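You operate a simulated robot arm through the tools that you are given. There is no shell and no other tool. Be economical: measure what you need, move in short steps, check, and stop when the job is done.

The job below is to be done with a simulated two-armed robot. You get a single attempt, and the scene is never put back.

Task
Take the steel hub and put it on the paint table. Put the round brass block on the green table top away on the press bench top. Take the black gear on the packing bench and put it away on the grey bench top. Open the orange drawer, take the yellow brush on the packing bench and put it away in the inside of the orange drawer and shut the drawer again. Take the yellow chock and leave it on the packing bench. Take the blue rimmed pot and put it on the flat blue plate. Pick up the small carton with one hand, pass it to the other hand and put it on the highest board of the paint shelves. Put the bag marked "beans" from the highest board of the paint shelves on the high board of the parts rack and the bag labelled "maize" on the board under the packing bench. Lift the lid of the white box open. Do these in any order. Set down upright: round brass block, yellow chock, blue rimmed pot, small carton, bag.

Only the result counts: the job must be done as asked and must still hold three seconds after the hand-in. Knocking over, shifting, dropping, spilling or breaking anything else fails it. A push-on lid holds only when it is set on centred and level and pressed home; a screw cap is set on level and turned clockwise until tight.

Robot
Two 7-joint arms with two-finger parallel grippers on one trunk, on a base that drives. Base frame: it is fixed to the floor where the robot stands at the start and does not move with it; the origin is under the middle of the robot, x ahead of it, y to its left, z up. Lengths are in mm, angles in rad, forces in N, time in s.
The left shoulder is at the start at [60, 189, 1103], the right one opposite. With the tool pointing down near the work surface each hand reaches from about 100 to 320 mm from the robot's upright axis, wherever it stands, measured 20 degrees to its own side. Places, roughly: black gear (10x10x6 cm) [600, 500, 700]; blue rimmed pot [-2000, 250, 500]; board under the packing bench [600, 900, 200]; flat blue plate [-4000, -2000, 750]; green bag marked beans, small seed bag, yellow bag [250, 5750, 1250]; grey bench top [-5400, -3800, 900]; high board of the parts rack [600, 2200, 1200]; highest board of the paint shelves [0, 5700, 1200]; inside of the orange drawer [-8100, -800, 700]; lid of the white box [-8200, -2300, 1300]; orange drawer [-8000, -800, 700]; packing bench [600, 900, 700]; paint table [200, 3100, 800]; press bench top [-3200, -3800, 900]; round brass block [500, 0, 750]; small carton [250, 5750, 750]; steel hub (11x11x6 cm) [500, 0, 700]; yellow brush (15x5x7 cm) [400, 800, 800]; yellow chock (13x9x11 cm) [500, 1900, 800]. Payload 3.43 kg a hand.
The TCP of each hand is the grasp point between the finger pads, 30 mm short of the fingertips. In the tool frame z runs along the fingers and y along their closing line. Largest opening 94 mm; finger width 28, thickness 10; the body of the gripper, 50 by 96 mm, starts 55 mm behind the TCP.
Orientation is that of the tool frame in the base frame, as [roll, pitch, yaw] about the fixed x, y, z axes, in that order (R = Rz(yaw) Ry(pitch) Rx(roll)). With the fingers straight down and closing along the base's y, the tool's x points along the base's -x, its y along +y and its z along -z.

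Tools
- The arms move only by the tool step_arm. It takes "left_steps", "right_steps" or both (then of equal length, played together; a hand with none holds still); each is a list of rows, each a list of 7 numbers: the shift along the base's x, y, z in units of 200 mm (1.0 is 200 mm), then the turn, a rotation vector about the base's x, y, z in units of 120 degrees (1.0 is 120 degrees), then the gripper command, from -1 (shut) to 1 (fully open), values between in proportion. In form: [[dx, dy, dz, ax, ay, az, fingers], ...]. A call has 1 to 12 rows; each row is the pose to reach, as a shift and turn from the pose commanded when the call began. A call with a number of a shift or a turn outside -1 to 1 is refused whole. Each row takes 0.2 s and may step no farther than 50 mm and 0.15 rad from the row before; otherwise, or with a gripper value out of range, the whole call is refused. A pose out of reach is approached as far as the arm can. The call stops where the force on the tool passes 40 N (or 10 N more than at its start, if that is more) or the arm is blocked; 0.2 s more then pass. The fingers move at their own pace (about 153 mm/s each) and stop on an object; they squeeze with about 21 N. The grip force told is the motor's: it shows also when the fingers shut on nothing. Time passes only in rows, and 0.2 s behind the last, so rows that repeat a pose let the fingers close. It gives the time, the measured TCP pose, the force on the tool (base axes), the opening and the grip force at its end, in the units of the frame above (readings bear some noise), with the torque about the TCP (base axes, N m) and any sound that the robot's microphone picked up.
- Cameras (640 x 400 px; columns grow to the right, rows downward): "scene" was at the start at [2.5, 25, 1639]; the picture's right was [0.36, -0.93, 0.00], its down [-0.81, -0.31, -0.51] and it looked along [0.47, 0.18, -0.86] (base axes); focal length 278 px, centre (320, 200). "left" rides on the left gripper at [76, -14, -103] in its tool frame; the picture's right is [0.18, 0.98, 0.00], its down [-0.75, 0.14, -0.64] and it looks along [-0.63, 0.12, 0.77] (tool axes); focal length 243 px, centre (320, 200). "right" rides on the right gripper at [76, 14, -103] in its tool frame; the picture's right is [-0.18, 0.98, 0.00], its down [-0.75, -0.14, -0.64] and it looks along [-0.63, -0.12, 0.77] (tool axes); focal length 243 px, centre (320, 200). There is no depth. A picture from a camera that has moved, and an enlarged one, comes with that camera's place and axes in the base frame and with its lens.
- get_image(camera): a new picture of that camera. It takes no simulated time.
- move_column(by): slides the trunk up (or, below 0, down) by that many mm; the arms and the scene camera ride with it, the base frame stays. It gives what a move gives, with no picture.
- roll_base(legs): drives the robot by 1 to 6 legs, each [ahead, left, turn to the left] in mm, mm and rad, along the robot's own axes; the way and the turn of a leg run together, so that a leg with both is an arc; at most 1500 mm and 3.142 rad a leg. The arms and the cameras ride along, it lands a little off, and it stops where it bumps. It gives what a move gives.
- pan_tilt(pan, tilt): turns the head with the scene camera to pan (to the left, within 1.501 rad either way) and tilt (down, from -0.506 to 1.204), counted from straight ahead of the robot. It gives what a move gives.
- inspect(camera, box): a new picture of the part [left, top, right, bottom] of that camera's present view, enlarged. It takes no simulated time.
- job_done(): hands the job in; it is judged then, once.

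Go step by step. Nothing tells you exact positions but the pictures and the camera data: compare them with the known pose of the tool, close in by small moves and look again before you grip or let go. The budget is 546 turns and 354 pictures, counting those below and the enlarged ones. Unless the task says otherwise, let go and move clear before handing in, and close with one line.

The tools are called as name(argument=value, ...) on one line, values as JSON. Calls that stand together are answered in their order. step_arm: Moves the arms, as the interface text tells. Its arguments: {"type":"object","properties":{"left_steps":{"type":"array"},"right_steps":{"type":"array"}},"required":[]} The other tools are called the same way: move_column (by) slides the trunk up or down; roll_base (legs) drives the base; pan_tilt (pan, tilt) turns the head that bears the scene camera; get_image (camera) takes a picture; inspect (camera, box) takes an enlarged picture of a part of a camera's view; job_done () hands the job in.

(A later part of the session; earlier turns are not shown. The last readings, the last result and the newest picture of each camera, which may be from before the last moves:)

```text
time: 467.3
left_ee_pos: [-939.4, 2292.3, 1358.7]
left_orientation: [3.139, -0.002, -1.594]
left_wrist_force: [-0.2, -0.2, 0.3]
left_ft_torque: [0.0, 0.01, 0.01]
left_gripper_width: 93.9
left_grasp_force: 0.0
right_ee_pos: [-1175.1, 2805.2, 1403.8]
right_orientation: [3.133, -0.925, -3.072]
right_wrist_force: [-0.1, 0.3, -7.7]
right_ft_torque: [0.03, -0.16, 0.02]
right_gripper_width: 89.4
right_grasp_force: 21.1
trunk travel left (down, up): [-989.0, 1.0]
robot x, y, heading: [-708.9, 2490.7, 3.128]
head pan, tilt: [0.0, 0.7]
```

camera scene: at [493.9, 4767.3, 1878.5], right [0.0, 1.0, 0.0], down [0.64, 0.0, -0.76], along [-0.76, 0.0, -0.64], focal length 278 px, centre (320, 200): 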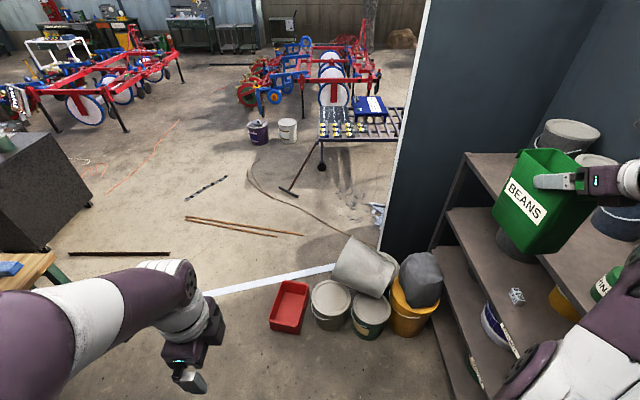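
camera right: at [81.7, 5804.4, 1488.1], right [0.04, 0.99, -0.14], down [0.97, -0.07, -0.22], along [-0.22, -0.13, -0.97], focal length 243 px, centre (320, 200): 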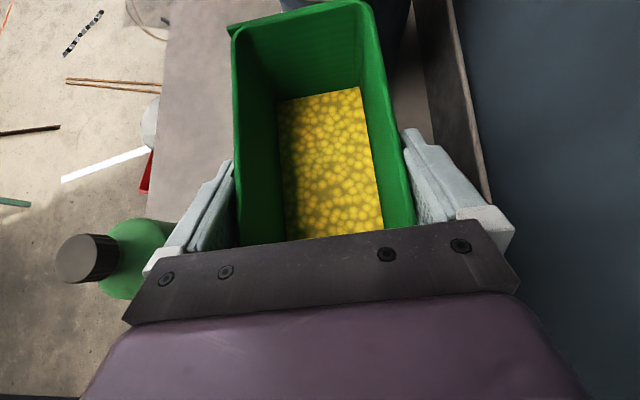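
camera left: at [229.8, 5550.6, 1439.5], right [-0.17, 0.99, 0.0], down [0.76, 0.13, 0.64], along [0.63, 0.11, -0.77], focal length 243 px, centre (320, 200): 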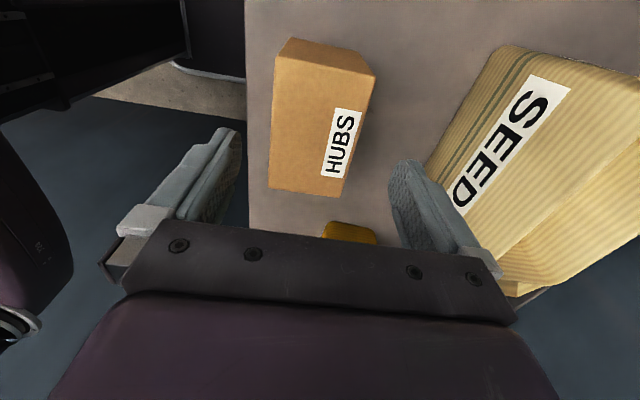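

roll_base(legs=[[-350, 640, 0], [0, 0, -3.128]])

pan_tilt(pan=0, tilt=0.6)

get_image(camera="scene")

```text
time: 478.4
left_ee_pos: [-149.7, 2060.3, 1358.8]
left_orientation: [3.139, 0.0, 1.626]
left_wrist_force: [0.2, 0.7, 0.0]
left_ft_torque: [-0.01, 0.03, -0.01]
left_gripper_width: 94.1
left_grasp_force: 0.0
right_ee_pos: [126.1, 1567.7, 1403.3]
right_orientation: [3.132, -0.923, 0.148]
right_wrist_force: [-0.7, 0.6, -7.3]
right_ft_torque: [-0.02, 0.22, 0.0]
right_gripper_width: 89.2
right_grasp_force: 21.4
trunk travel left (down, up): [-989.0, 1.0]
robot x, y, heading: [-369.7, 1845.8, 0.069]
head pan, tilt: [0.0, 0.7]
```

```text
time: 479.1
left_ee_pos: [-149.6, 2060.1, 1359.7]
left_orientation: [3.137, 0.0, 1.626]
left_wrist_force: [0.6, -0.2, -0.4]
left_ft_torque: [-0.02, -0.04, 0.0]
left_gripper_width: 93.9
left_grasp_force: 0.1
right_ee_pos: [125.3, 1567.8, 1402.1]
right_orientation: [3.131, -0.924, 0.15]
right_wrist_force: [-0.2, 1.7, -7.2]
right_ft_torque: [-0.01, 0.2, 0.01]
right_gripper_width: 89.3
right_grasp_force: 21.2
trunk travel left (down, up): [-989.0, 1.0]
robot x, y, heading: [-368.7, 1843.7, 0.065]
head pan, tilt: [0.0, 0.6]
```

```text
145 pictures are left
camera scene: at [-336.7, 1846.5, 1887.1], right [0.07, -1.0, 0.0], down [-0.56, -0.04, -0.82], along [0.82, 0.06, -0.57], focal length 278 px, centre (320, 200)
```

scene: 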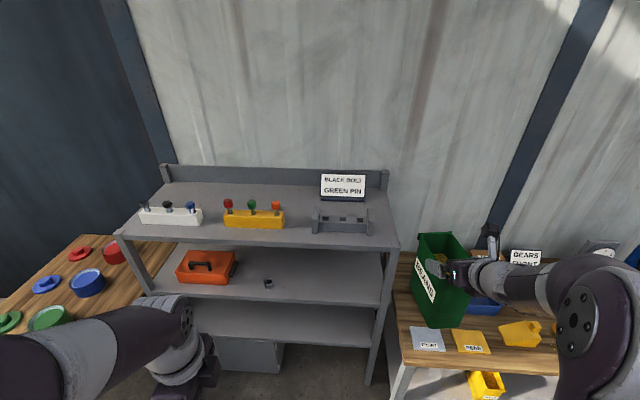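

roll_base(legs=[[0, 0, -0.066], [0, 452, 0]])

step_arm(right_steps=[[0, 0, 0, 0, 0, -0.02, -1], [0, 0, -0.03, 0, 0, -0.041, -1], [0, 0, -0.03, 0, 0, -0.041, -1]])

get_image(camera="scene")

```text
time: 482.3
left_ee_pos: [-136.9, 2498.0, 1359.1]
left_orientation: [3.138, -0.003, 1.561]
left_wrist_force: [0.3, -0.1, 0.5]
left_ft_torque: [0.02, 0.0, 0.01]
left_gripper_width: 94.1
left_grasp_force: 0.0
right_ee_pos: [106.8, 1989.8, 1403.0]
right_orientation: [3.134, -0.923, 0.081]
right_wrist_force: [-0.1, -0.4, -7.5]
right_ft_torque: [-0.04, 0.19, 0.01]
right_gripper_width: 89.4
right_grasp_force: 20.5
trunk travel left (down, up): [-989.0, 1.0]
robot x, y, heading: [-366.5, 2300.5, 0.001]
head pan, tilt: [0.0, 0.6]
```

```text
time: 483.1
left_ee_pos: [-136.4, 2501.5, 1358.0]
left_orientation: [3.14, -0.001, 1.561]
left_wrist_force: [0.5, -0.1, 0.1]
left_ft_torque: [-0.02, -0.01, -0.02]
left_gripper_width: 94.1
left_grasp_force: 0.0
right_ee_pos: [108.2, 1991.5, 1396.6]
right_orientation: [3.131, -0.923, -0.002]
right_wrist_force: [-0.4, -0.6, -8.7]
right_ft_torque: [0.04, 0.2, 0.01]
right_gripper_width: 89.4
right_grasp_force: 20.6
trunk travel left (down, up): [-989.0, 1.0]
robot x, y, heading: [-366.0, 2299.8, 0.002]
head pan, tilt: [0.0, 0.6]
```

```text
144 pictures are left
camera scene: at [-337.1, 2299.6, 1887.2], right [0.0, -1.0, 0.0], down [-0.57, 0.0, -0.82], along [0.82, 0.0, -0.57], focal length 278 px, centre (320, 200)
```

scene: 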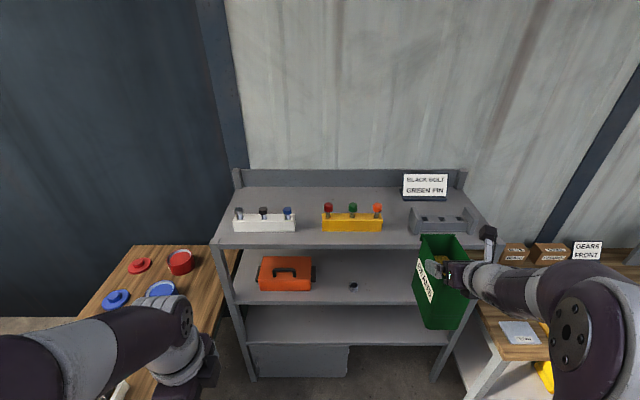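

roll_base(legs=[[230, 3, 0]])

get_image(camera="right")

get_image(camera="scene")

```text
time: 484.8
left_ee_pos: [85.7, 2503.5, 1358.9]
left_orientation: [3.136, 0.0, 1.564]
left_wrist_force: [-0.3, -0.2, -0.4]
left_ft_torque: [0.02, 0.0, -0.02]
left_gripper_width: 94.0
left_grasp_force: 0.1
right_ee_pos: [329.9, 1994.8, 1398.6]
right_orientation: [3.132, -0.925, -0.006]
right_wrist_force: [-0.6, -0.6, -7.7]
right_ft_torque: [0.02, 0.16, 0.02]
right_gripper_width: 89.1
right_grasp_force: 20.8
trunk travel left (down, up): [-989.0, 1.0]
robot x, y, heading: [-144.0, 2303.7, 0.006]
head pan, tilt: [0.0, 0.6]
```

```text
143 pictures are left
camera right: at [292.4, 1980.5, 1520.9], right [-0.12, -0.98, -0.14], down [-0.96, 0.15, -0.22], along [0.24, 0.11, -0.97], focal length 243 px, centre (320, 200)
```

right: 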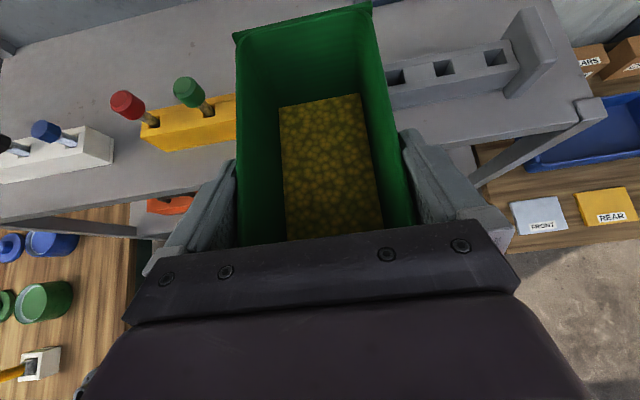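

```text
142 pictures are left
camera scene: at [-117.2, 2302.4, 1887.3], right [0.0, -1.0, 0.0], down [-0.56, 0.0, -0.83], along [0.83, 0.0, -0.56], focal length 278 px, centre (320, 200)
```

scene: 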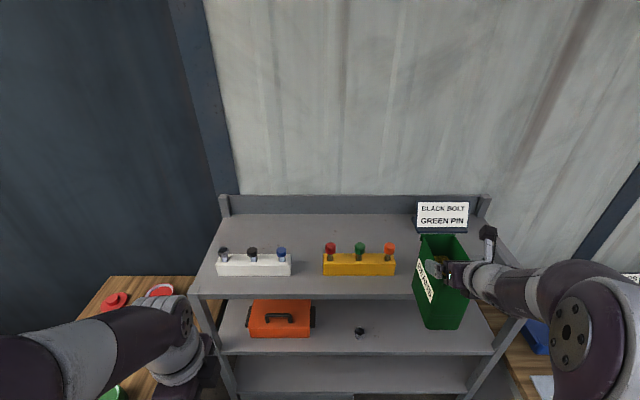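

roll_base(legs=[[120, 0, -0.005]])

get_image(camera="right")

```text
time: 486.0
left_ee_pos: [208.2, 2502.5, 1359.9]
left_orientation: [3.135, -0.001, 1.557]
left_wrist_force: [-0.3, -0.5, -1.4]
left_ft_torque: [0.07, -0.02, 0.01]
left_gripper_width: 93.9
left_grasp_force: 0.1
right_ee_pos: [448.8, 1991.7, 1398.4]
right_orientation: [3.13, -0.926, -0.006]
right_wrist_force: [-0.9, 0.3, -7.4]
right_ft_torque: [-0.01, 0.21, 0.02]
right_gripper_width: 89.5
right_grasp_force: 20.8
trunk travel left (down, up): [-989.0, 1.0]
robot x, y, heading: [-16.5, 2305.8, -0.003]
head pan, tilt: [0.0, 0.6]
```

```text
141 pictures are left
camera right: at [412.8, 1978.7, 1521.0], right [-0.13, -0.98, -0.14], down [-0.96, 0.15, -0.22], along [0.24, 0.11, -0.97], focal length 243 px, centre (320, 200)
```

right: 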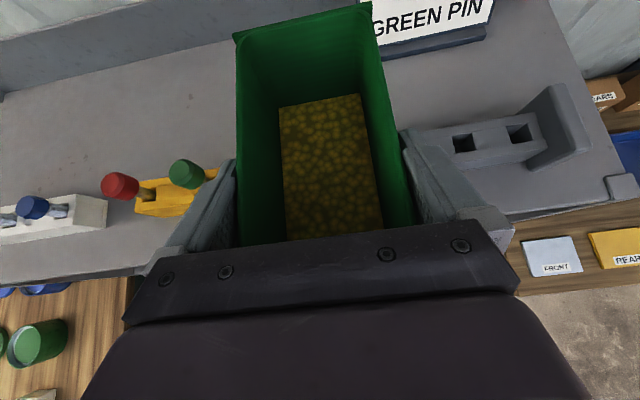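

roll_base(legs=[[66, 3, 0]])

step_arm(right_steps=[[0, 0, -0.08, 0, 0, 0, -1], [0, 0, -0.14, 0, 0, 0, -1], [0, 0, -0.19, 0, 0, 0, -1], [0, 0, -0.22, 0, 0, 0, -1]])

get_image(camera="right")

inspect(camera="scene", box=[340, 200, 540, 370])

```text
time: 487.0
left_ee_pos: [269.9, 2504.3, 1360.8]
left_orientation: [3.13, -0.003, 1.557]
left_wrist_force: [-1.0, -0.8, 0.0]
left_ft_torque: [0.02, -0.1, 0.02]
left_gripper_width: 93.5
left_grasp_force: 0.1
right_ee_pos: [508.8, 1993.2, 1399.4]
right_orientation: [3.131, -0.929, -0.008]
right_wrist_force: [-1.3, -0.7, -7.0]
right_ft_torque: [0.01, 0.24, 0.0]
right_gripper_width: 89.5
right_grasp_force: 21.1
trunk travel left (down, up): [-989.0, 1.0]
robot x, y, heading: [46.3, 2307.5, 0.001]
head pan, tilt: [0.0, 0.6]
```

```text
time: 488.0
left_ee_pos: [281.5, 2504.8, 1357.7]
left_orientation: [3.141, -0.003, 1.559]
left_wrist_force: [-0.1, -0.5, -0.8]
left_ft_torque: [0.0, 0.02, 0.02]
left_gripper_width: 94.1
left_grasp_force: 0.1
right_ee_pos: [521.4, 1992.8, 1351.4]
right_orientation: [3.131, -0.919, -0.007]
right_wrist_force: [0.1, 0.7, -8.0]
right_ft_torque: [0.0, 0.17, -0.01]
right_gripper_width: 89.4
right_grasp_force: 20.6
trunk travel left (down, up): [-989.0, 1.0]
robot x, y, heading: [46.8, 2305.5, -0.004]
head pan, tilt: [0.0, 0.6]
```

```text
140 pictures are left
camera right: at [486.4, 1980.9, 1474.0], right [-0.13, -0.98, -0.14], down [-0.96, 0.16, -0.21], along [0.23, 0.11, -0.97], focal length 243 px, centre (320, 200)
```

right: 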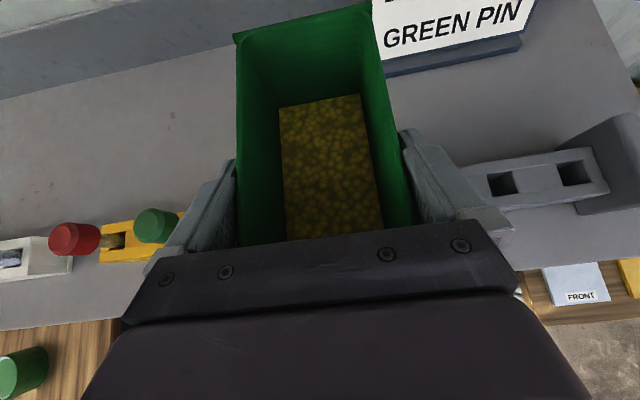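

```text
2.35 times, centred on (440, 285) of scene
camera zoom: at [80.7, 2304.9, 1887.1], right [0.0, -1.0, 0.0], down [-0.57, 0.0, -0.82], along [0.82, 0.0, -0.57], focal length 655 px, centre (38, 0)
```

zoom: 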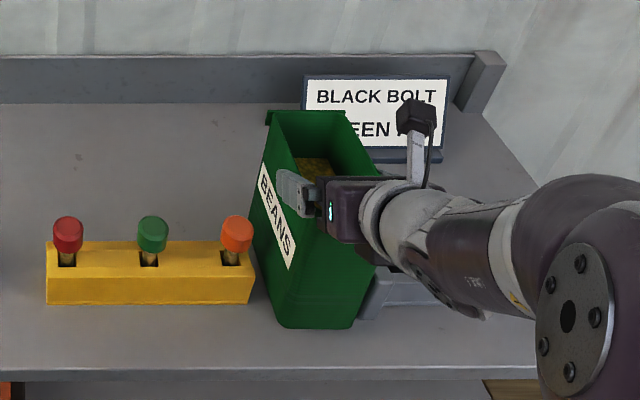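

Bag hangs in the gap with clearance. Lower to contact.

step_arm(right_steps=[[0, 0, -0.02, 0, 0, 0, -1], [0, 0, -0.035, 0, 0, 0, -1], [0, 0, -0.05, 0, 0, 0, -1], [0, 0, -0.065, 0, 0, 0, -1], [0, 0, -0.08, 0, 0, 0, -1], [0, 0, -0.095, 0, 0, 0, -1], [0, 0, -0.11, 0, 0, 0, -1]])

```text
time: 489.6
left_ee_pos: [275.7, 2505.2, 1358.9]
left_orientation: [3.134, -0.003, 1.557]
left_wrist_force: [-1.0, 0.7, 1.1]
left_ft_torque: [0.0, -0.01, 0.01]
left_gripper_width: 93.8
left_grasp_force: 0.1
right_ee_pos: [516.8, 1994.0, 1333.8]
right_orientation: [3.129, -0.931, -0.007]
right_wrist_force: [-6.0, -1.3, 9.3]
right_ft_torque: [0.35, -0.45, 0.06]
right_gripper_width: 89.7
right_grasp_force: 21.1
trunk travel left (down, up): [-989.0, 1.0]
robot x, y, heading: [47.1, 2305.5, -0.002]
head pan, tilt: [0.0, 0.6]
```

Contact. Open and withdraw along the finger axis.

step_arm(right_steps=[[0, 0, 0.01, 0, 0, 0, -1], [0, 0, 0.01, 0, 0, 0, 1], [0, 0, 0.01, 0, 0, 0, 1], [0, 0, 0.01, 0, 0, 0, 1], [-0.07, 0, 0.065, 0, 0, 0, 1], [-0.15, 0, 0.125, 0, 0, 0, 1], [-0.25, 0, 0.2, 0, 0, 0, 1], [-0.36, 0, 0.29, 0, 0, 0, 1], [-0.46, 0, 0.37, 0, 0, 0, 1], [-0.46, 0, 0.37, 0, 0, 0, 1]])

get_image(camera="right")

```text
time: 491.8
left_ee_pos: [278.0, 2504.8, 1358.0]
left_orientation: [3.138, -0.001, 1.557]
left_wrist_force: [0.6, -0.1, 0.6]
left_ft_torque: [0.03, 0.0, -0.01]
left_gripper_width: 94.0
left_grasp_force: 0.0
right_ee_pos: [426.9, 1994.0, 1406.2]
right_orientation: [3.132, -0.922, -0.007]
right_wrist_force: [-0.3, -0.1, 0.3]
right_ft_torque: [-0.02, 0.02, 0.0]
right_gripper_width: 94.3
right_grasp_force: 0.0
trunk travel left (down, up): [-989.0, 1.0]
robot x, y, heading: [47.3, 2301.5, -0.004]
head pan, tilt: [0.0, 0.6]
```

```text
138 pictures are left
camera right: at [391.2, 1981.1, 1529.6], right [-0.13, -0.98, -0.14], down [-0.96, 0.16, -0.21], along [0.23, 0.11, -0.97], focal length 243 px, centre (320, 200)
```

right: 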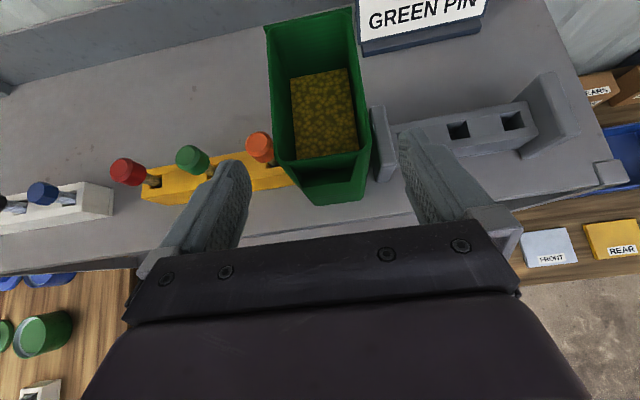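

BEANS stands upright on the rack's high board. Next the gear (right hand) and the brass block (left hand). I back off and drive toward the gear at about (590, 500).

roll_base(legs=[[-450, 0, 0], [0, -1500, 0], [0, -150, 0]])

move_column(by=-300)

step_arm(right_steps=[[0, 0.1, 0, 0, 0.05, 0, 1], [0, 0.2, 0, 0, 0.1, 0, 1], [0, 0.3, 0, 0, 0.15, 0, 1], [0, 0.4, 0, 0, 0.2, 0, 1], [0, 0.5, 0, 0, 0.24, 0, 1], [0, 0.6, 0, 0, 0.24, 0, 1], [0, 0.6, 0, 0, 0.24, 0, 1]])

get_image(camera="scene")

```text
time: 502.5
left_ee_pos: [-173.7, 860.8, 1358.7]
left_orientation: [3.137, 0.001, 1.558]
left_wrist_force: [-1.1, 0.6, -0.3]
left_ft_torque: [-0.02, 0.02, 0.0]
left_gripper_width: 94.0
left_grasp_force: 0.0
right_ee_pos: [-24.3, 349.9, 1407.9]
right_orientation: [3.127, -0.922, -0.001]
right_wrist_force: [0.4, 0.9, 0.0]
right_ft_torque: [0.0, -0.02, -0.01]
right_gripper_width: 93.8
right_grasp_force: 0.0
trunk travel left (down, up): [-989.0, 1.0]
robot x, y, heading: [-406.6, 654.7, 0.0]
head pan, tilt: [0.0, 0.6]
```

```text
time: 505.5
left_ee_pos: [-173.4, 858.6, 1059.2]
left_orientation: [3.137, -0.002, 1.558]
left_wrist_force: [0.5, -0.2, 0.2]
left_ft_torque: [0.04, -0.03, -0.01]
left_gripper_width: 94.2
left_grasp_force: 0.1
right_ee_pos: [-24.3, 347.6, 1107.3]
right_orientation: [3.129, -0.923, -0.003]
right_wrist_force: [0.0, 0.6, -0.8]
right_ft_torque: [0.02, 0.0, -0.01]
right_gripper_width: 94.0
right_grasp_force: 0.0
trunk travel left (down, up): [-689.0, 301.0]
robot x, y, heading: [-403.8, 657.9, -0.002]
head pan, tilt: [0.0, 0.6]
```

```text
time: 507.1
left_ee_pos: [-175.3, 858.8, 1059.4]
left_orientation: [3.138, -0.002, 1.559]
left_wrist_force: [0.4, 0.3, 0.4]
left_ft_torque: [-0.02, 0.0, -0.03]
left_gripper_width: 93.6
left_grasp_force: 0.1
right_ee_pos: [-23.7, 445.9, 1107.1]
right_orientation: [3.132, -0.42, 0.0]
right_wrist_force: [0.3, -0.4, -0.2]
right_ft_torque: [-0.01, -0.01, 0.01]
right_gripper_width: 94.1
right_grasp_force: 0.0
right hand out of reach, approached as far as the arm can: row 6, 7
trunk travel left (down, up): [-689.0, 301.0]
robot x, y, heading: [-406.8, 655.8, -0.004]
head pan, tilt: [0.0, 0.6]
```

```text
137 pictures are left
camera scene: at [-375.9, 658.3, 1587.2], right [0.0, -1.0, 0.0], down [-0.56, 0.0, -0.83], along [0.83, 0.0, -0.56], focal length 278 px, centre (320, 200)
```

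scene: 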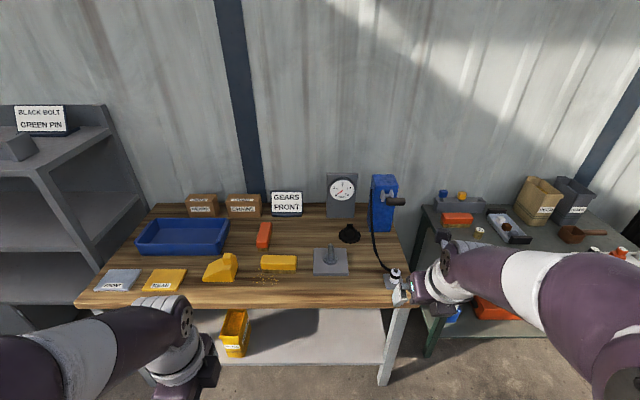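

inspect(camera="scene", box=[250, 170, 410, 300])

inspect(camera="scene", box=[400, 170, 600, 340])

```text
3.08 times, centred on (330, 235) of scene
camera zoom: at [-375.9, 658.3, 1587.2], right [0.0, -1.0, 0.0], down [-0.56, 0.0, -0.83], along [0.83, 0.0, -0.56], focal length 856 px, centre (289, 92)
```

zoom: 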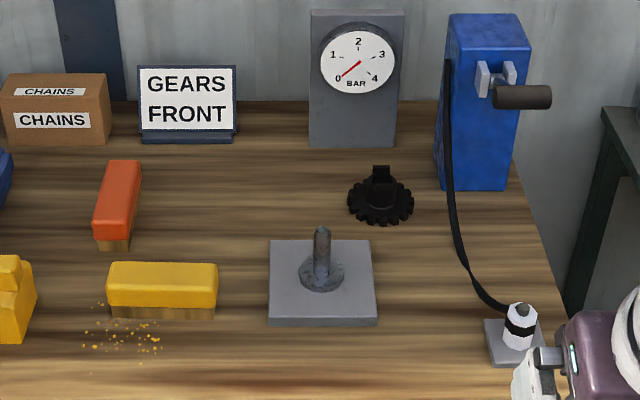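

```text
2.35 times, centred on (500, 255) of scene
camera zoom: at [-375.9, 658.3, 1587.2], right [0.0, -1.0, 0.0], down [-0.56, 0.0, -0.83], along [0.83, 0.0, -0.56], focal length 655 px, centre (-104, 71)
```

zoom: 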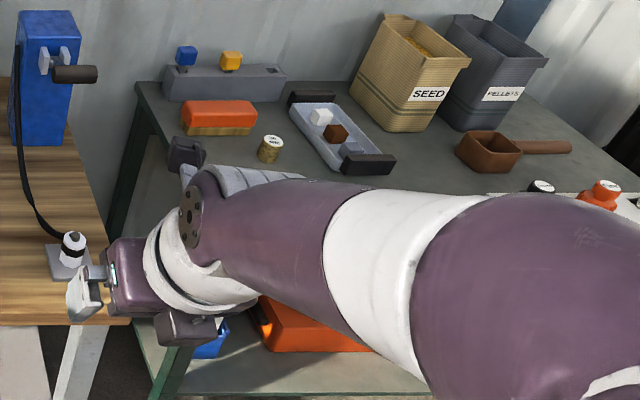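

roll_base(legs=[[445, 12, 0]])

step_arm(right_steps=[[0.2, 0.02, -0.1, 0, 0.03, 0, 0.3], [0.4, 0.04, -0.25, 0, 0.06, 0, 0.3], [0.55, 0.06, -0.4, 0, 0.06, 0, 0.3], [0.7, 0.08, -0.6, 0, 0.06, 0, 0.3], [0.75, 0.08, -0.8, 0, 0.06, 0, 0.3], [0.75, 0.08, -1.0, 0, 0.06, 0, 0.3], [0.75, 0.08, -1.0, 0, 0.06, 0, 0.3]])

get_image(camera="right")

get_image(camera="scene")

```text
time: 509.9
left_ee_pos: [268.3, 870.7, 1058.2]
left_orientation: [3.138, -0.002, 1.563]
left_wrist_force: [0.3, 0.5, -0.7]
left_ft_torque: [-0.02, 0.0, -0.02]
left_gripper_width: 94.2
left_grasp_force: 0.1
right_ee_pos: [420.8, 458.5, 1108.0]
right_orientation: [3.132, -0.42, 0.001]
right_wrist_force: [0.2, -0.3, -0.1]
right_ft_torque: [0.01, 0.01, 0.01]
right_gripper_width: 94.0
right_grasp_force: 0.0
trunk travel left (down, up): [-689.0, 301.0]
robot x, y, heading: [44.7, 666.4, -0.004]
head pan, tilt: [0.0, 0.6]
stopped in leg 1: the robot was blocked; the commanded pose is now the measured one
```

```text
refused: row 2 steps farther than a row can; nothing moved
```

```text
134 pictures are left
camera right: at [448.8, 445.6, 1232.0], right [-0.17, -0.98, -0.07], down [-0.95, 0.14, 0.28], along [-0.26, 0.11, -0.96], focal length 243 px, centre (320, 200)
```

right: 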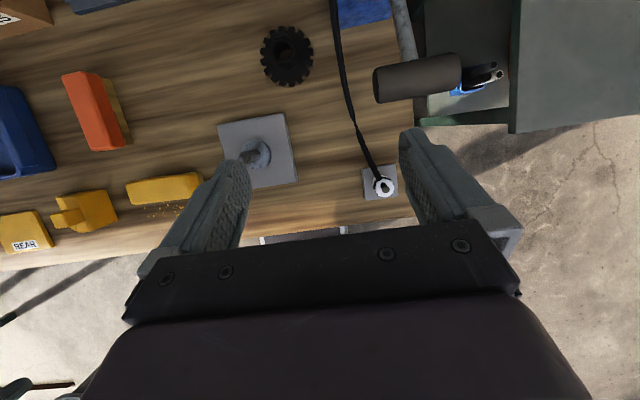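

```text
133 pictures are left
camera scene: at [69.1, 670.0, 1587.1], right [0.0, -1.0, 0.0], down [-0.57, 0.0, -0.82], along [0.82, 0.0, -0.57], focal length 278 px, centre (320, 200)
```

scene: 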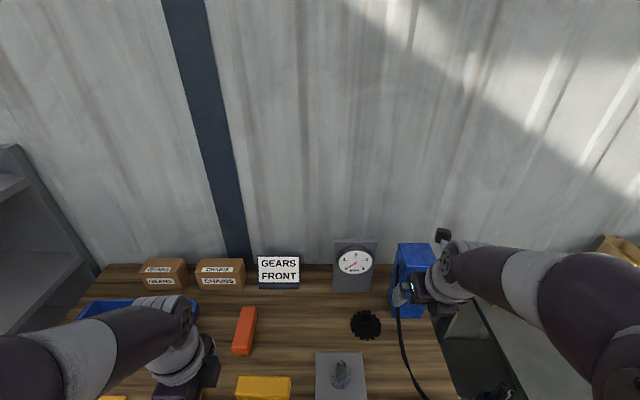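

step_arm(right_steps=[[0.18, 0.05, -0.05, 0, 0, 0, 0.5], [0.36, 0.1, -0.1, 0, 0.01, 0, 0.5], [0.54, 0.15, -0.15, 0, 0.02, 0, 0.5], [0.7, 0.2, -0.25, 0, 0.03, 0, 0.5], [0.8, 0.25, -0.4, 0, 0.03, 0, 0.5], [0.86, 0.28, -0.6, 0, 0.03, 0, 0.5], [0.86, 0.28, -0.8, 0, 0.03, 0, 0.5], [0.86, 0.28, -1.0, 0, 0.03, 0, 0.5], [0.86, 0.28, -1.0, 0, 0.03, 0, 0.5]])

get_image(camera="right")

```text
time: 511.9
left_ee_pos: [268.8, 871.9, 1058.7]
left_orientation: [3.136, -0.002, 1.561]
left_wrist_force: [0.5, -0.4, 0.0]
left_ft_torque: [0.06, 0.01, 0.01]
left_gripper_width: 94.1
left_grasp_force: 0.1
right_ee_pos: [530.9, 481.3, 936.8]
right_orientation: [-3.13, -0.365, 0.002]
right_wrist_force: [0.5, -0.5, 1.0]
right_ft_torque: [-0.05, -0.02, -0.01]
right_gripper_width: 70.5
right_grasp_force: 0.1
right hand out of reach, approached as far as the arm can: row 1, 2, 3, 4, 5, 6, 7, 8, 9
trunk travel left (down, up): [-689.0, 301.0]
robot x, y, heading: [37.5, 670.0, 0.002]
head pan, tilt: [0.0, 0.6]
```

```text
132 pictures are left
camera right: at [565.7, 466.1, 1059.9], right [-0.17, -0.98, -0.08], down [-0.93, 0.13, 0.33], along [-0.32, 0.13, -0.94], focal length 243 px, centre (320, 200)
```

right: 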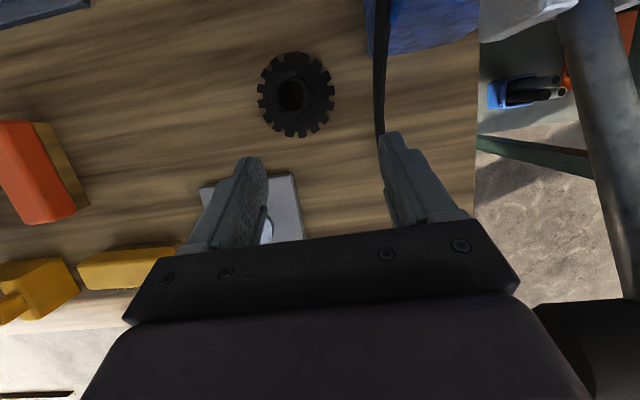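

Not enough reach with a steep tool; pitching the hand forward (~50°) brings the wrist nearer. I do that while moving toward the gear.

step_arm(right_steps=[[0.03, 0.05, 0, 0, -0.06, 0, 0.5], [0.06, 0.1, -0.05, 0, -0.12, 0, 0.5], [0.1, 0.15, -0.1, 0, -0.18, 0, 0.5], [0.14, 0.18, -0.2, 0, -0.235, 0, 0.5], [0.14, 0.18, -0.29, 0, -0.235, 0, 0.5], [0.14, 0.18, -0.29, 0, -0.235, 0, 0.5]])

get_image(camera="right")

```text
time: 513.3
left_ee_pos: [267.3, 871.8, 1059.9]
left_orientation: [3.136, -0.003, 1.559]
left_wrist_force: [-0.6, 0.2, -0.5]
left_ft_torque: [0.01, -0.04, 0.03]
left_gripper_width: 94.0
left_grasp_force: 0.0
right_ee_pos: [561.1, 517.2, 878.4]
right_orientation: [3.134, -0.855, 0.001]
right_wrist_force: [0.5, 0.6, -0.1]
right_ft_torque: [0.04, 0.02, 0.05]
right_gripper_width: 70.6
right_grasp_force: 0.0
trunk travel left (down, up): [-689.0, 301.0]
robot x, y, heading: [39.2, 669.2, -0.0]
head pan, tilt: [0.0, 0.6]
```

```text
131 pictures are left
camera right: at [533.2, 504.2, 1003.7], right [-0.13, -0.98, -0.13], down [-0.98, 0.14, -0.15], along [0.16, 0.11, -0.98], focal length 243 px, centre (320, 200)
```

right: 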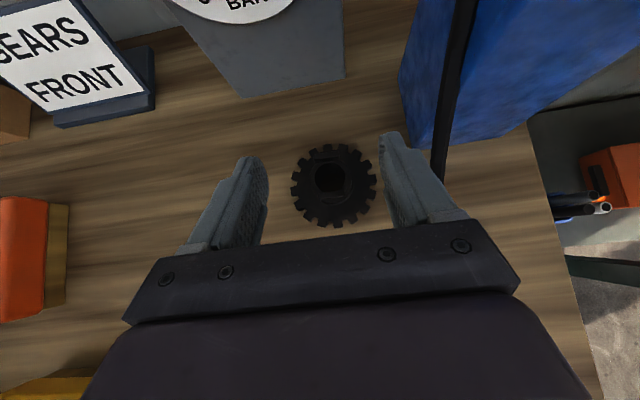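

step_arm(right_steps=[[0.03, 0.003, -0.1, 0, 0.04, 0, 0.5], [0.06, 0.005, -0.2, 0, 0.08, 0, 0.5], [0.1, 0.005, -0.3, 0, 0.12, 0, 0.5], [0.13, 0.005, -0.35, 0, 0.16, 0, 0.5], [0.15, 0.005, -0.38, 0, 0.2, 0, 0.5], [0.15, 0.005, -0.38, 0, 0.22, 0, 0.5], [0.15, 0.005, -0.38, 0, 0.22, 0, 0.5]])

get_image(camera="right")

```text
time: 514.9
left_ee_pos: [267.2, 872.0, 1058.8]
left_orientation: [3.135, -0.001, 1.559]
left_wrist_force: [0.3, 1.1, 0.7]
left_ft_torque: [0.0, 0.01, 0.0]
left_gripper_width: 94.1
left_grasp_force: 0.1
right_ee_pos: [588.8, 519.1, 801.4]
right_orientation: [3.133, -0.389, 0.003]
right_wrist_force: [-0.5, -0.6, -0.8]
right_ft_torque: [-0.01, 0.02, 0.01]
right_gripper_width: 70.8
right_grasp_force: 0.1
trunk travel left (down, up): [-689.0, 301.0]
robot x, y, heading: [39.6, 671.3, -0.001]
head pan, tilt: [0.0, 0.6]
```

```text
130 pictures are left
camera right: at [621.1, 505.5, 925.6], right [-0.17, -0.98, -0.06], down [-0.94, 0.14, 0.31], along [-0.29, 0.11, -0.95], focal length 243 px, centre (320, 200)
```

right: 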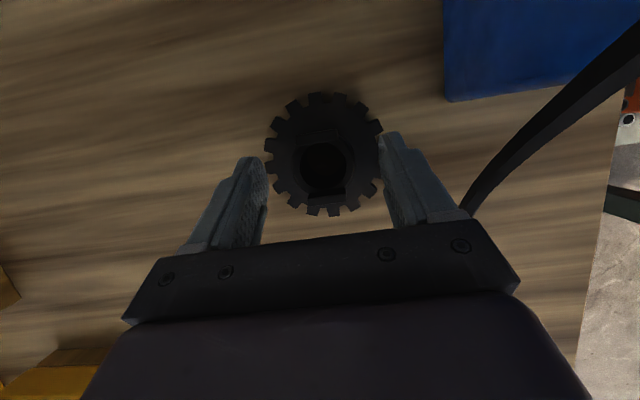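

Aligned over the hub. I straighten the hand to near vertical and descend until just above the disc.

step_arm(right_steps=[[0.005, 0.003, -0.02, 0, 0.04, 0, 0.5], [0.005, 0.003, -0.04, 0, 0.08, 0, 0.5], [0.005, 0.003, -0.08, 0, 0.12, 0, 0.5], [0.005, 0.003, -0.12, 0, 0.15, 0, 0.5], [0.005, 0.003, -0.17, 0, 0.17, 0, 0.5], [0.005, 0.003, -0.17, 0, 0.17, 0, 0.5]])

get_image(camera="right")

```text
time: 516.3
left_ee_pos: [269.3, 870.5, 1057.7]
left_orientation: [3.137, -0.003, 1.561]
left_wrist_force: [-0.9, -0.1, 0.4]
left_ft_torque: [0.0, 0.02, 0.0]
left_gripper_width: 94.0
left_grasp_force: 0.1
right_ee_pos: [549.9, 512.1, 765.3]
right_orientation: [3.113, -0.161, 0.001]
right_wrist_force: [0.4, -0.7, 0.0]
right_ft_torque: [-0.02, 0.0, 0.05]
right_gripper_width: 70.7
right_grasp_force: 0.0
right hand out of reach, approached as far as the arm can: row 1, 2, 3, 4, 5, 6
trunk travel left (down, up): [-689.0, 301.0]
robot x, y, heading: [38.6, 670.1, 0.006]
head pan, tilt: [0.0, 0.6]
```

```text
129 pictures are left
camera right: at [610.0, 500.9, 880.6], right [-0.19, -0.98, 0.0], down [-0.85, 0.16, 0.51], along [-0.5, 0.1, -0.86], focal length 243 px, centre (320, 200)
```

right: 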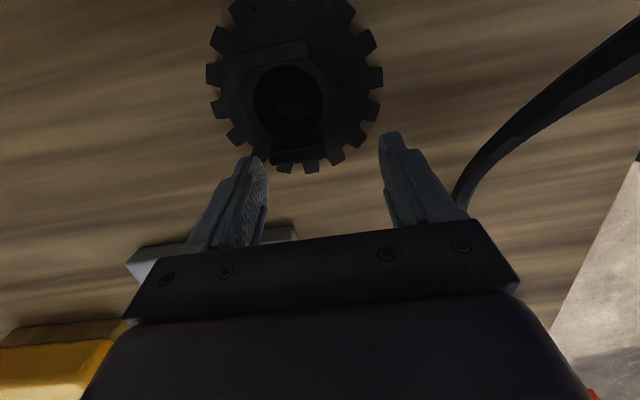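

Vertical is out of reach and it slid back. I raise, return to the 22° pitch pose over the hub.

step_arm(right_steps=[[0, 0, 0.15, 0, 0, 0, 0.5], [0, 0, 0.25, 0, -0.03, 0, 0.5], [0.06, 0.01, 0.25, 0, -0.07, 0, 0.5], [0.13, 0.025, 0.22, 0, -0.11, 0, 0.5], [0.195, 0.035, 0.18, 0, -0.13, 0, 0.5], [0.195, 0.035, 0.18, 0, -0.13, 0, 0.5]])

get_image(camera="right")

```text
time: 517.7
left_ee_pos: [268.4, 870.0, 1058.9]
left_orientation: [3.137, 0.0, 1.561]
left_wrist_force: [-0.1, -0.6, -0.3]
left_ft_torque: [-0.02, -0.01, -0.02]
left_gripper_width: 94.1
left_grasp_force: 0.0
right_ee_pos: [590.4, 517.9, 801.5]
right_orientation: [3.11, -0.433, 0.0]
right_wrist_force: [0.1, 0.1, 0.0]
right_ft_torque: [0.01, -0.03, 0.02]
right_gripper_width: 70.3
right_grasp_force: 0.0
right hand out of reach, approached as far as the arm can: row 1
trunk travel left (down, up): [-689.0, 301.0]
robot x, y, heading: [34.6, 665.1, -0.0]
head pan, tilt: [0.0, 0.6]
```

```text
128 pictures are left
camera right: at [616.1, 507.0, 927.3], right [-0.18, -0.98, -0.05], down [-0.95, 0.16, 0.26], along [-0.25, 0.1, -0.96], focal length 243 px, centre (320, 200)
```

right: 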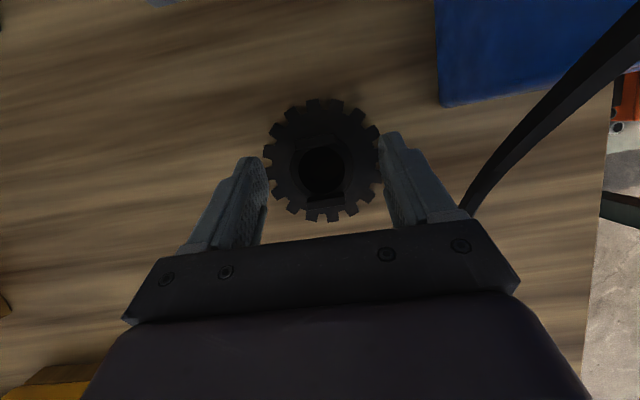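

step_arm(right_steps=[[-0.015, 0.008, -0.08, 0, 0, 0, 0.5], [-0.03, 0.01, -0.14, 0, 0, 0, 0.5], [-0.03, 0.01, -0.17, 0, 0, 0, 0.5], [-0.03, 0.01, -0.185, 0, 0, 0, 0.5], [-0.03, 0.01, -0.185, 0, 0, 0, 0.5]])

get_image(camera="right")

```text
time: 518.9
left_ee_pos: [267.2, 871.3, 1058.8]
left_orientation: [3.137, -0.003, 1.561]
left_wrist_force: [-0.1, 0.6, 0.8]
left_ft_torque: [0.0, 0.01, 0.0]
left_gripper_width: 94.0
left_grasp_force: 0.0
right_ee_pos: [583.9, 520.5, 763.4]
right_orientation: [3.111, -0.434, -0.001]
right_wrist_force: [1.1, -0.7, -0.2]
right_ft_torque: [-0.01, 0.0, -0.01]
right_gripper_width: 70.5
right_grasp_force: 0.0
trunk travel left (down, up): [-689.0, 301.0]
robot x, y, heading: [35.9, 667.3, -0.003]
head pan, tilt: [0.0, 0.6]
```

```text
127 pictures are left
camera right: at [610.3, 509.3, 890.1], right [-0.18, -0.98, -0.05], down [-0.95, 0.16, 0.26], along [-0.25, 0.1, -0.96], focal length 243 px, centre (320, 200)
```

right: 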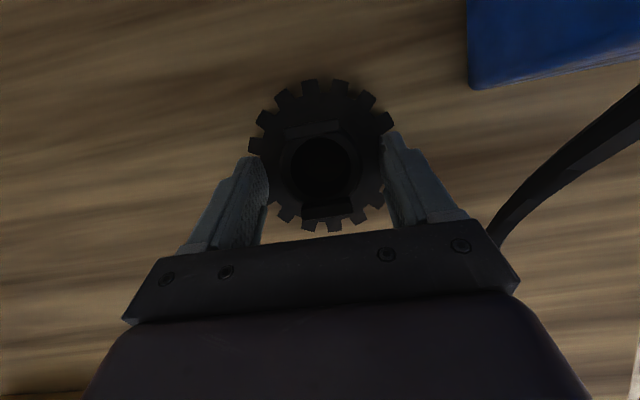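

Close on the hub and lift.

step_arm(right_steps=[[0, 0, 0, 0, 0, 0, -1], [0, 0, 0, 0, 0, 0, -1], [0, 0, 0, 0, 0, 0, -1], [0, 0, 0.05, 0, 0, 0, -1], [0, 0, 0.15, 0, 0, 0, -1], [0, 0, 0.3, 0, 0, 0, -1], [0, 0, 0.3, 0, 0, 0, -1]])

get_image(camera="right")

```text
time: 520.5
left_ee_pos: [269.2, 870.3, 1058.1]
left_orientation: [3.137, -0.001, 1.56]
left_wrist_force: [0.5, 0.6, -0.3]
left_ft_torque: [-0.02, -0.02, 0.02]
left_gripper_width: 94.2
left_grasp_force: 0.0
right_ee_pos: [584.8, 520.9, 824.0]
right_orientation: [3.112, -0.432, -0.001]
right_wrist_force: [0.1, 0.6, -5.0]
right_ft_torque: [0.02, 0.06, 0.01]
right_gripper_width: 42.3
right_grasp_force: 20.9
trunk travel left (down, up): [-689.0, 301.0]
robot x, y, heading: [40.0, 667.5, -0.001]
head pan, tilt: [0.0, 0.6]
```

```text
126 pictures are left
camera right: at [610.6, 509.2, 949.3], right [-0.18, -0.98, -0.05], down [-0.95, 0.16, 0.26], along [-0.25, 0.1, -0.96], focal length 243 px, centre (320, 200)
```

right: 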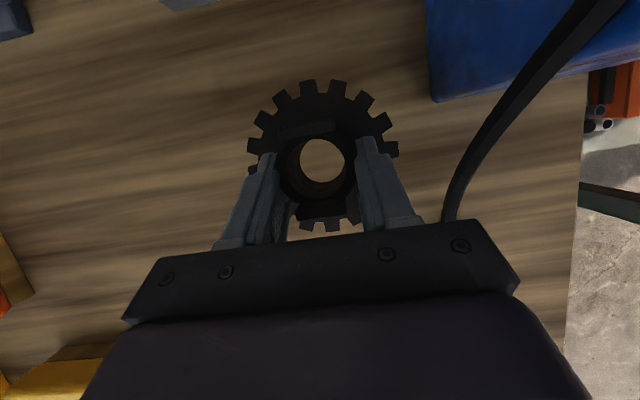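

Gear held (0.5 kg). I raise it, back away, and go to the green table for the brass block with the left hand.

step_arm(right_steps=[[-0.05, 0, 0.2, 0, 0, 0, -1], [-0.15, 0, 0.4, 0, 0, 0, -1], [-0.3, 0, 0.5, 0, 0, 0, -1], [-0.45, 0, 0.6, 0, 0, 0, -1], [-0.6, 0, 0.7, 0, 0, 0, -1], [-0.7, 0, 0.75, 0, 0, 0, -1], [-0.7, 0, 0.75, 0, 0, 0, -1]])

roll_base(legs=[[-440, 0, 0], [0, -845, 0], [380, 0, 0]])

get_image(camera="scene")

get_image(camera="left")

```text
time: 522.1
left_ee_pos: [268.5, 870.1, 1058.3]
left_orientation: [3.138, -0.001, 1.561]
left_wrist_force: [0.5, 0.8, -0.4]
left_ft_torque: [0.0, 0.01, -0.02]
left_gripper_width: 94.1
left_grasp_force: 0.0
right_ee_pos: [444.6, 521.7, 974.2]
right_orientation: [3.112, -0.432, -0.001]
right_wrist_force: [-0.3, 0.4, -5.8]
right_ft_torque: [0.03, 0.05, 0.0]
right_gripper_width: 42.6
right_grasp_force: 21.2
trunk travel left (down, up): [-689.0, 301.0]
robot x, y, heading: [39.3, 666.1, -0.003]
head pan, tilt: [0.0, 0.6]
```

```text
time: 530.8
left_ee_pos: [222.9, 25.7, 1058.0]
left_orientation: [3.137, -0.003, 1.568]
left_wrist_force: [0.4, 0.0, 0.5]
left_ft_torque: [-0.01, 0.03, -0.03]
left_gripper_width: 93.9
left_grasp_force: 0.0
right_ee_pos: [402.7, -322.8, 974.5]
right_orientation: [3.112, -0.434, 0.009]
right_wrist_force: [0.2, -0.5, -5.1]
right_ft_torque: [-0.02, 0.03, -0.01]
right_gripper_width: 42.3
right_grasp_force: 21.0
trunk travel left (down, up): [-689.0, 301.0]
robot x, y, heading: [-6.3, -174.7, 0.008]
head pan, tilt: [0.0, 0.6]
```

```text
125 pictures are left
camera scene: at [23.8, -177.5, 1587.2], right [0.01, -1.0, 0.0], down [-0.57, -0.01, -0.82], along [0.82, 0.01, -0.57], focal length 278 px, centre (320, 200)
```

scene: 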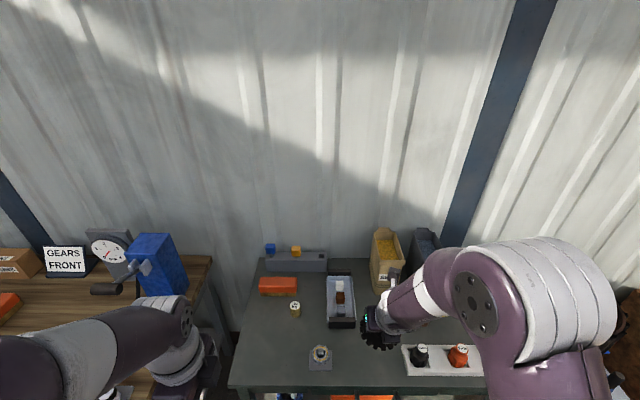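

```text
124 pictures are left
camera left: at [208.8, 99.8, 1161.4], right [0.98, 0.18, 0.0], down [0.14, -0.75, 0.64], along [0.12, -0.63, -0.77], focal length 243 px, centre (320, 200)
```

left: 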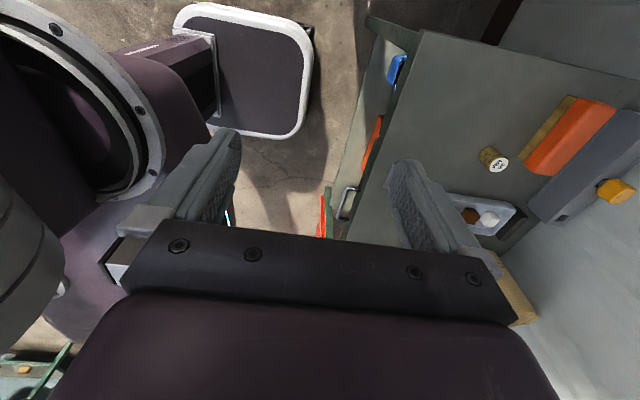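

roll_base(legs=[[120, 0, 0]])

step_arm(left_steps=[[0.15, -0.08, -0.05, 0, 0, 0, 0.5], [0.3, -0.16, -0.12, 0, 0, 0, 0.5], [0.45, -0.24, -0.2, 0, 0, 0, 0.5], [0.6, -0.32, -0.3, 0, 0, 0, 0.5], [0.75, -0.4, -0.4, 0, 0, 0, 0.5], [0.9, -0.48, -0.5, 0, 0, 0, 0.5], [1.0, -0.54, -0.7, 0, 0, 0, 0.5], [1.0, -0.54, -0.85, 0, 0, 0, 0.5], [1.0, -0.54, -0.85, 0, 0, 0, 0.5]])

get_image(camera="left")

```text
time: 532.1
left_ee_pos: [342.6, 26.4, 1057.4]
left_orientation: [3.137, -0.001, 1.57]
left_wrist_force: [0.4, -0.1, 0.4]
left_ft_torque: [0.02, -0.03, 0.01]
left_gripper_width: 93.8
left_grasp_force: 0.1
right_ee_pos: [520.3, -321.6, 974.8]
right_orientation: [3.112, -0.433, 0.01]
right_wrist_force: [0.5, 0.2, -5.6]
right_ft_torque: [0.0, 0.04, -0.01]
right_gripper_width: 42.3
right_grasp_force: 20.8
trunk travel left (down, up): [-689.0, 301.0]
robot x, y, heading: [112.5, -173.5, 0.006]
head pan, tilt: [0.0, 0.6]
```

```text
time: 534.1
left_ee_pos: [540.5, -82.1, 889.5]
left_orientation: [3.137, -0.001, 1.569]
left_wrist_force: [0.2, -0.2, -0.5]
left_ft_torque: [-0.03, 0.0, -0.03]
left_gripper_width: 70.7
left_grasp_force: 0.0
right_ee_pos: [519.9, -321.2, 973.7]
right_orientation: [3.112, -0.433, 0.009]
right_wrist_force: [-0.6, -0.2, -5.5]
right_ft_torque: [0.0, 0.06, 0.03]
right_gripper_width: 42.2
right_grasp_force: 21.1
trunk travel left (down, up): [-689.0, 301.0]
robot x, y, heading: [117.7, -179.2, 0.007]
head pan, tilt: [0.0, 0.6]
```

```text
123 pictures are left
camera left: at [527.1, -7.6, 991.9], right [0.98, 0.18, 0.01], down [0.14, -0.75, 0.64], along [0.12, -0.63, -0.77], focal length 243 px, centre (320, 200)
```

left: 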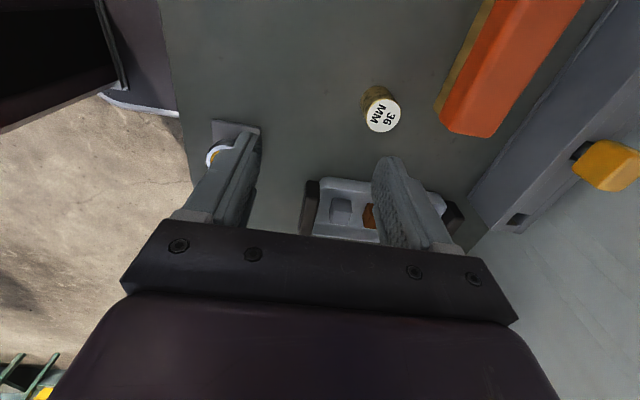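

step_arm(left_steps=[[0.17, -0.012, -0.1, 0, 0, 0, 0.4], [0.34, -0.025, -0.25, 0, 0, 0, 0.4], [0.34, -0.025, -0.4, 0, 0, 0, 0.4], [0.34, -0.025, -0.4, 0, 0, 0, 0.4]])

get_image(camera="left")

```text
time: 535.1
left_ee_pos: [609.7, -85.5, 808.2]
left_orientation: [3.136, -0.001, 1.571]
left_wrist_force: [0.3, 0.1, -0.5]
left_ft_torque: [-0.02, 0.02, 0.01]
left_gripper_width: 66.0
left_grasp_force: 0.0
right_ee_pos: [521.7, -321.4, 973.6]
right_orientation: [3.113, -0.431, 0.011]
right_wrist_force: [-0.1, 0.4, -4.9]
right_ft_torque: [-0.02, 0.05, 0.04]
right_gripper_width: 42.4
right_grasp_force: 21.2
trunk travel left (down, up): [-689.0, 301.0]
robot x, y, heading: [111.9, -177.4, 0.008]
head pan, tilt: [0.0, 0.6]
```

```text
122 pictures are left
camera left: at [593.9, -11.3, 910.5], right [0.98, 0.18, 0.0], down [0.14, -0.75, 0.64], along [0.12, -0.63, -0.77], focal length 243 px, centre (320, 200)
```

left: 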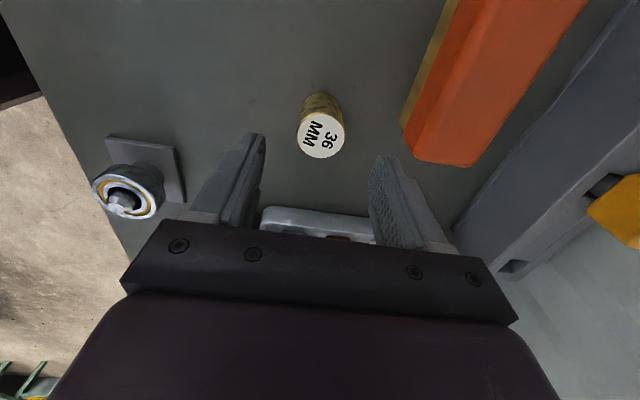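

step_arm(left_steps=[[0, -0.015, -0.15, 0, 0, 0, 0.4], [0, -0.017, -0.3, 0, 0, 0, 0.4], [0, -0.017, -0.415, 0, 0, 0, 0.4], [0, -0.017, -0.415, 0, 0, 0, -1], [0, -0.017, -0.415, 0, 0, 0, -1], [0, -0.017, -0.415, 0, 0, 0, -1], [0, -0.017, -0.35, 0, 0, 0, -1], [0, -0.017, -0.2, 0, 0, 0, -1], [0, -0.017, -0.2, 0, 0, 0, -1]])

get_image(camera="left")

```text
time: 535.9
left_ee_pos: [608.9, -87.3, 729.9]
left_orientation: [3.139, -0.002, 1.571]
left_wrist_force: [-5.2, 1.2, 11.1]
left_ft_torque: [-0.03, 0.35, -0.04]
left_gripper_width: 35.1
left_grasp_force: 21.3
right_ee_pos: [517.4, -322.9, 975.5]
right_orientation: [3.113, -0.434, 0.009]
right_wrist_force: [0.2, 0.3, -4.9]
right_ft_torque: [-0.03, 0.04, 0.01]
right_gripper_width: 42.2
right_grasp_force: 20.7
trunk travel left (down, up): [-689.0, 301.0]
robot x, y, heading: [112.7, -174.8, 0.012]
head pan, tilt: [0.0, 0.6]
stopped in row 4 (left hand): the force on the tool passed its limit (the readings are from after the stop); the commanded pose is now the measured one
```

```text
121 pictures are left
camera left: at [594.5, -14.2, 833.2], right [0.98, 0.18, 0.0], down [0.14, -0.76, 0.64], along [0.12, -0.63, -0.77], focal length 243 px, centre (320, 200)
```

left: 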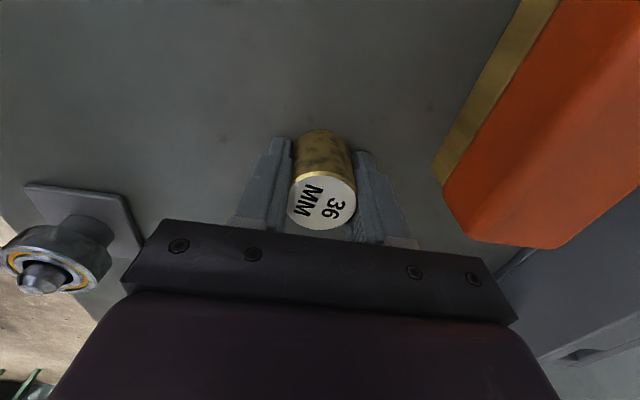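

The block is gripped. I lift it.

step_arm(left_steps=[[0, 0, 0.05, 0, 0, 0, -1], [0, 0, 0.2, 0, 0, 0, -1], [-0.05, 0, 0.4, 0, 0, 0, -1], [-0.15, 0.05, 0.6, 0, 0, 0, -1], [-0.3, 0.15, 0.8, 0, 0, 0, -1], [-0.5, 0.25, 0.9, 0, 0, 0, -1], [-0.7, 0.35, 0.95, 0, 0, 0, -1], [-0.9, 0.45, 0.95, 0, 0, 0, -1], [-0.9, 0.45, 0.95, 0, 0, 0, -1]])

get_image(camera="left")

```text
refused: row 5 steps farther than a row can; nothing moved
```

```text
120 pictures are left
camera left: at [594.5, -14.2, 833.2], right [0.98, 0.18, 0.0], down [0.14, -0.76, 0.64], along [0.12, -0.63, -0.77], focal length 243 px, centre (320, 200)
```

left: 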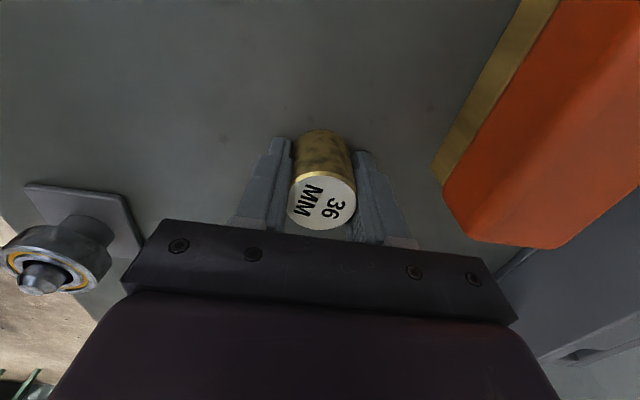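

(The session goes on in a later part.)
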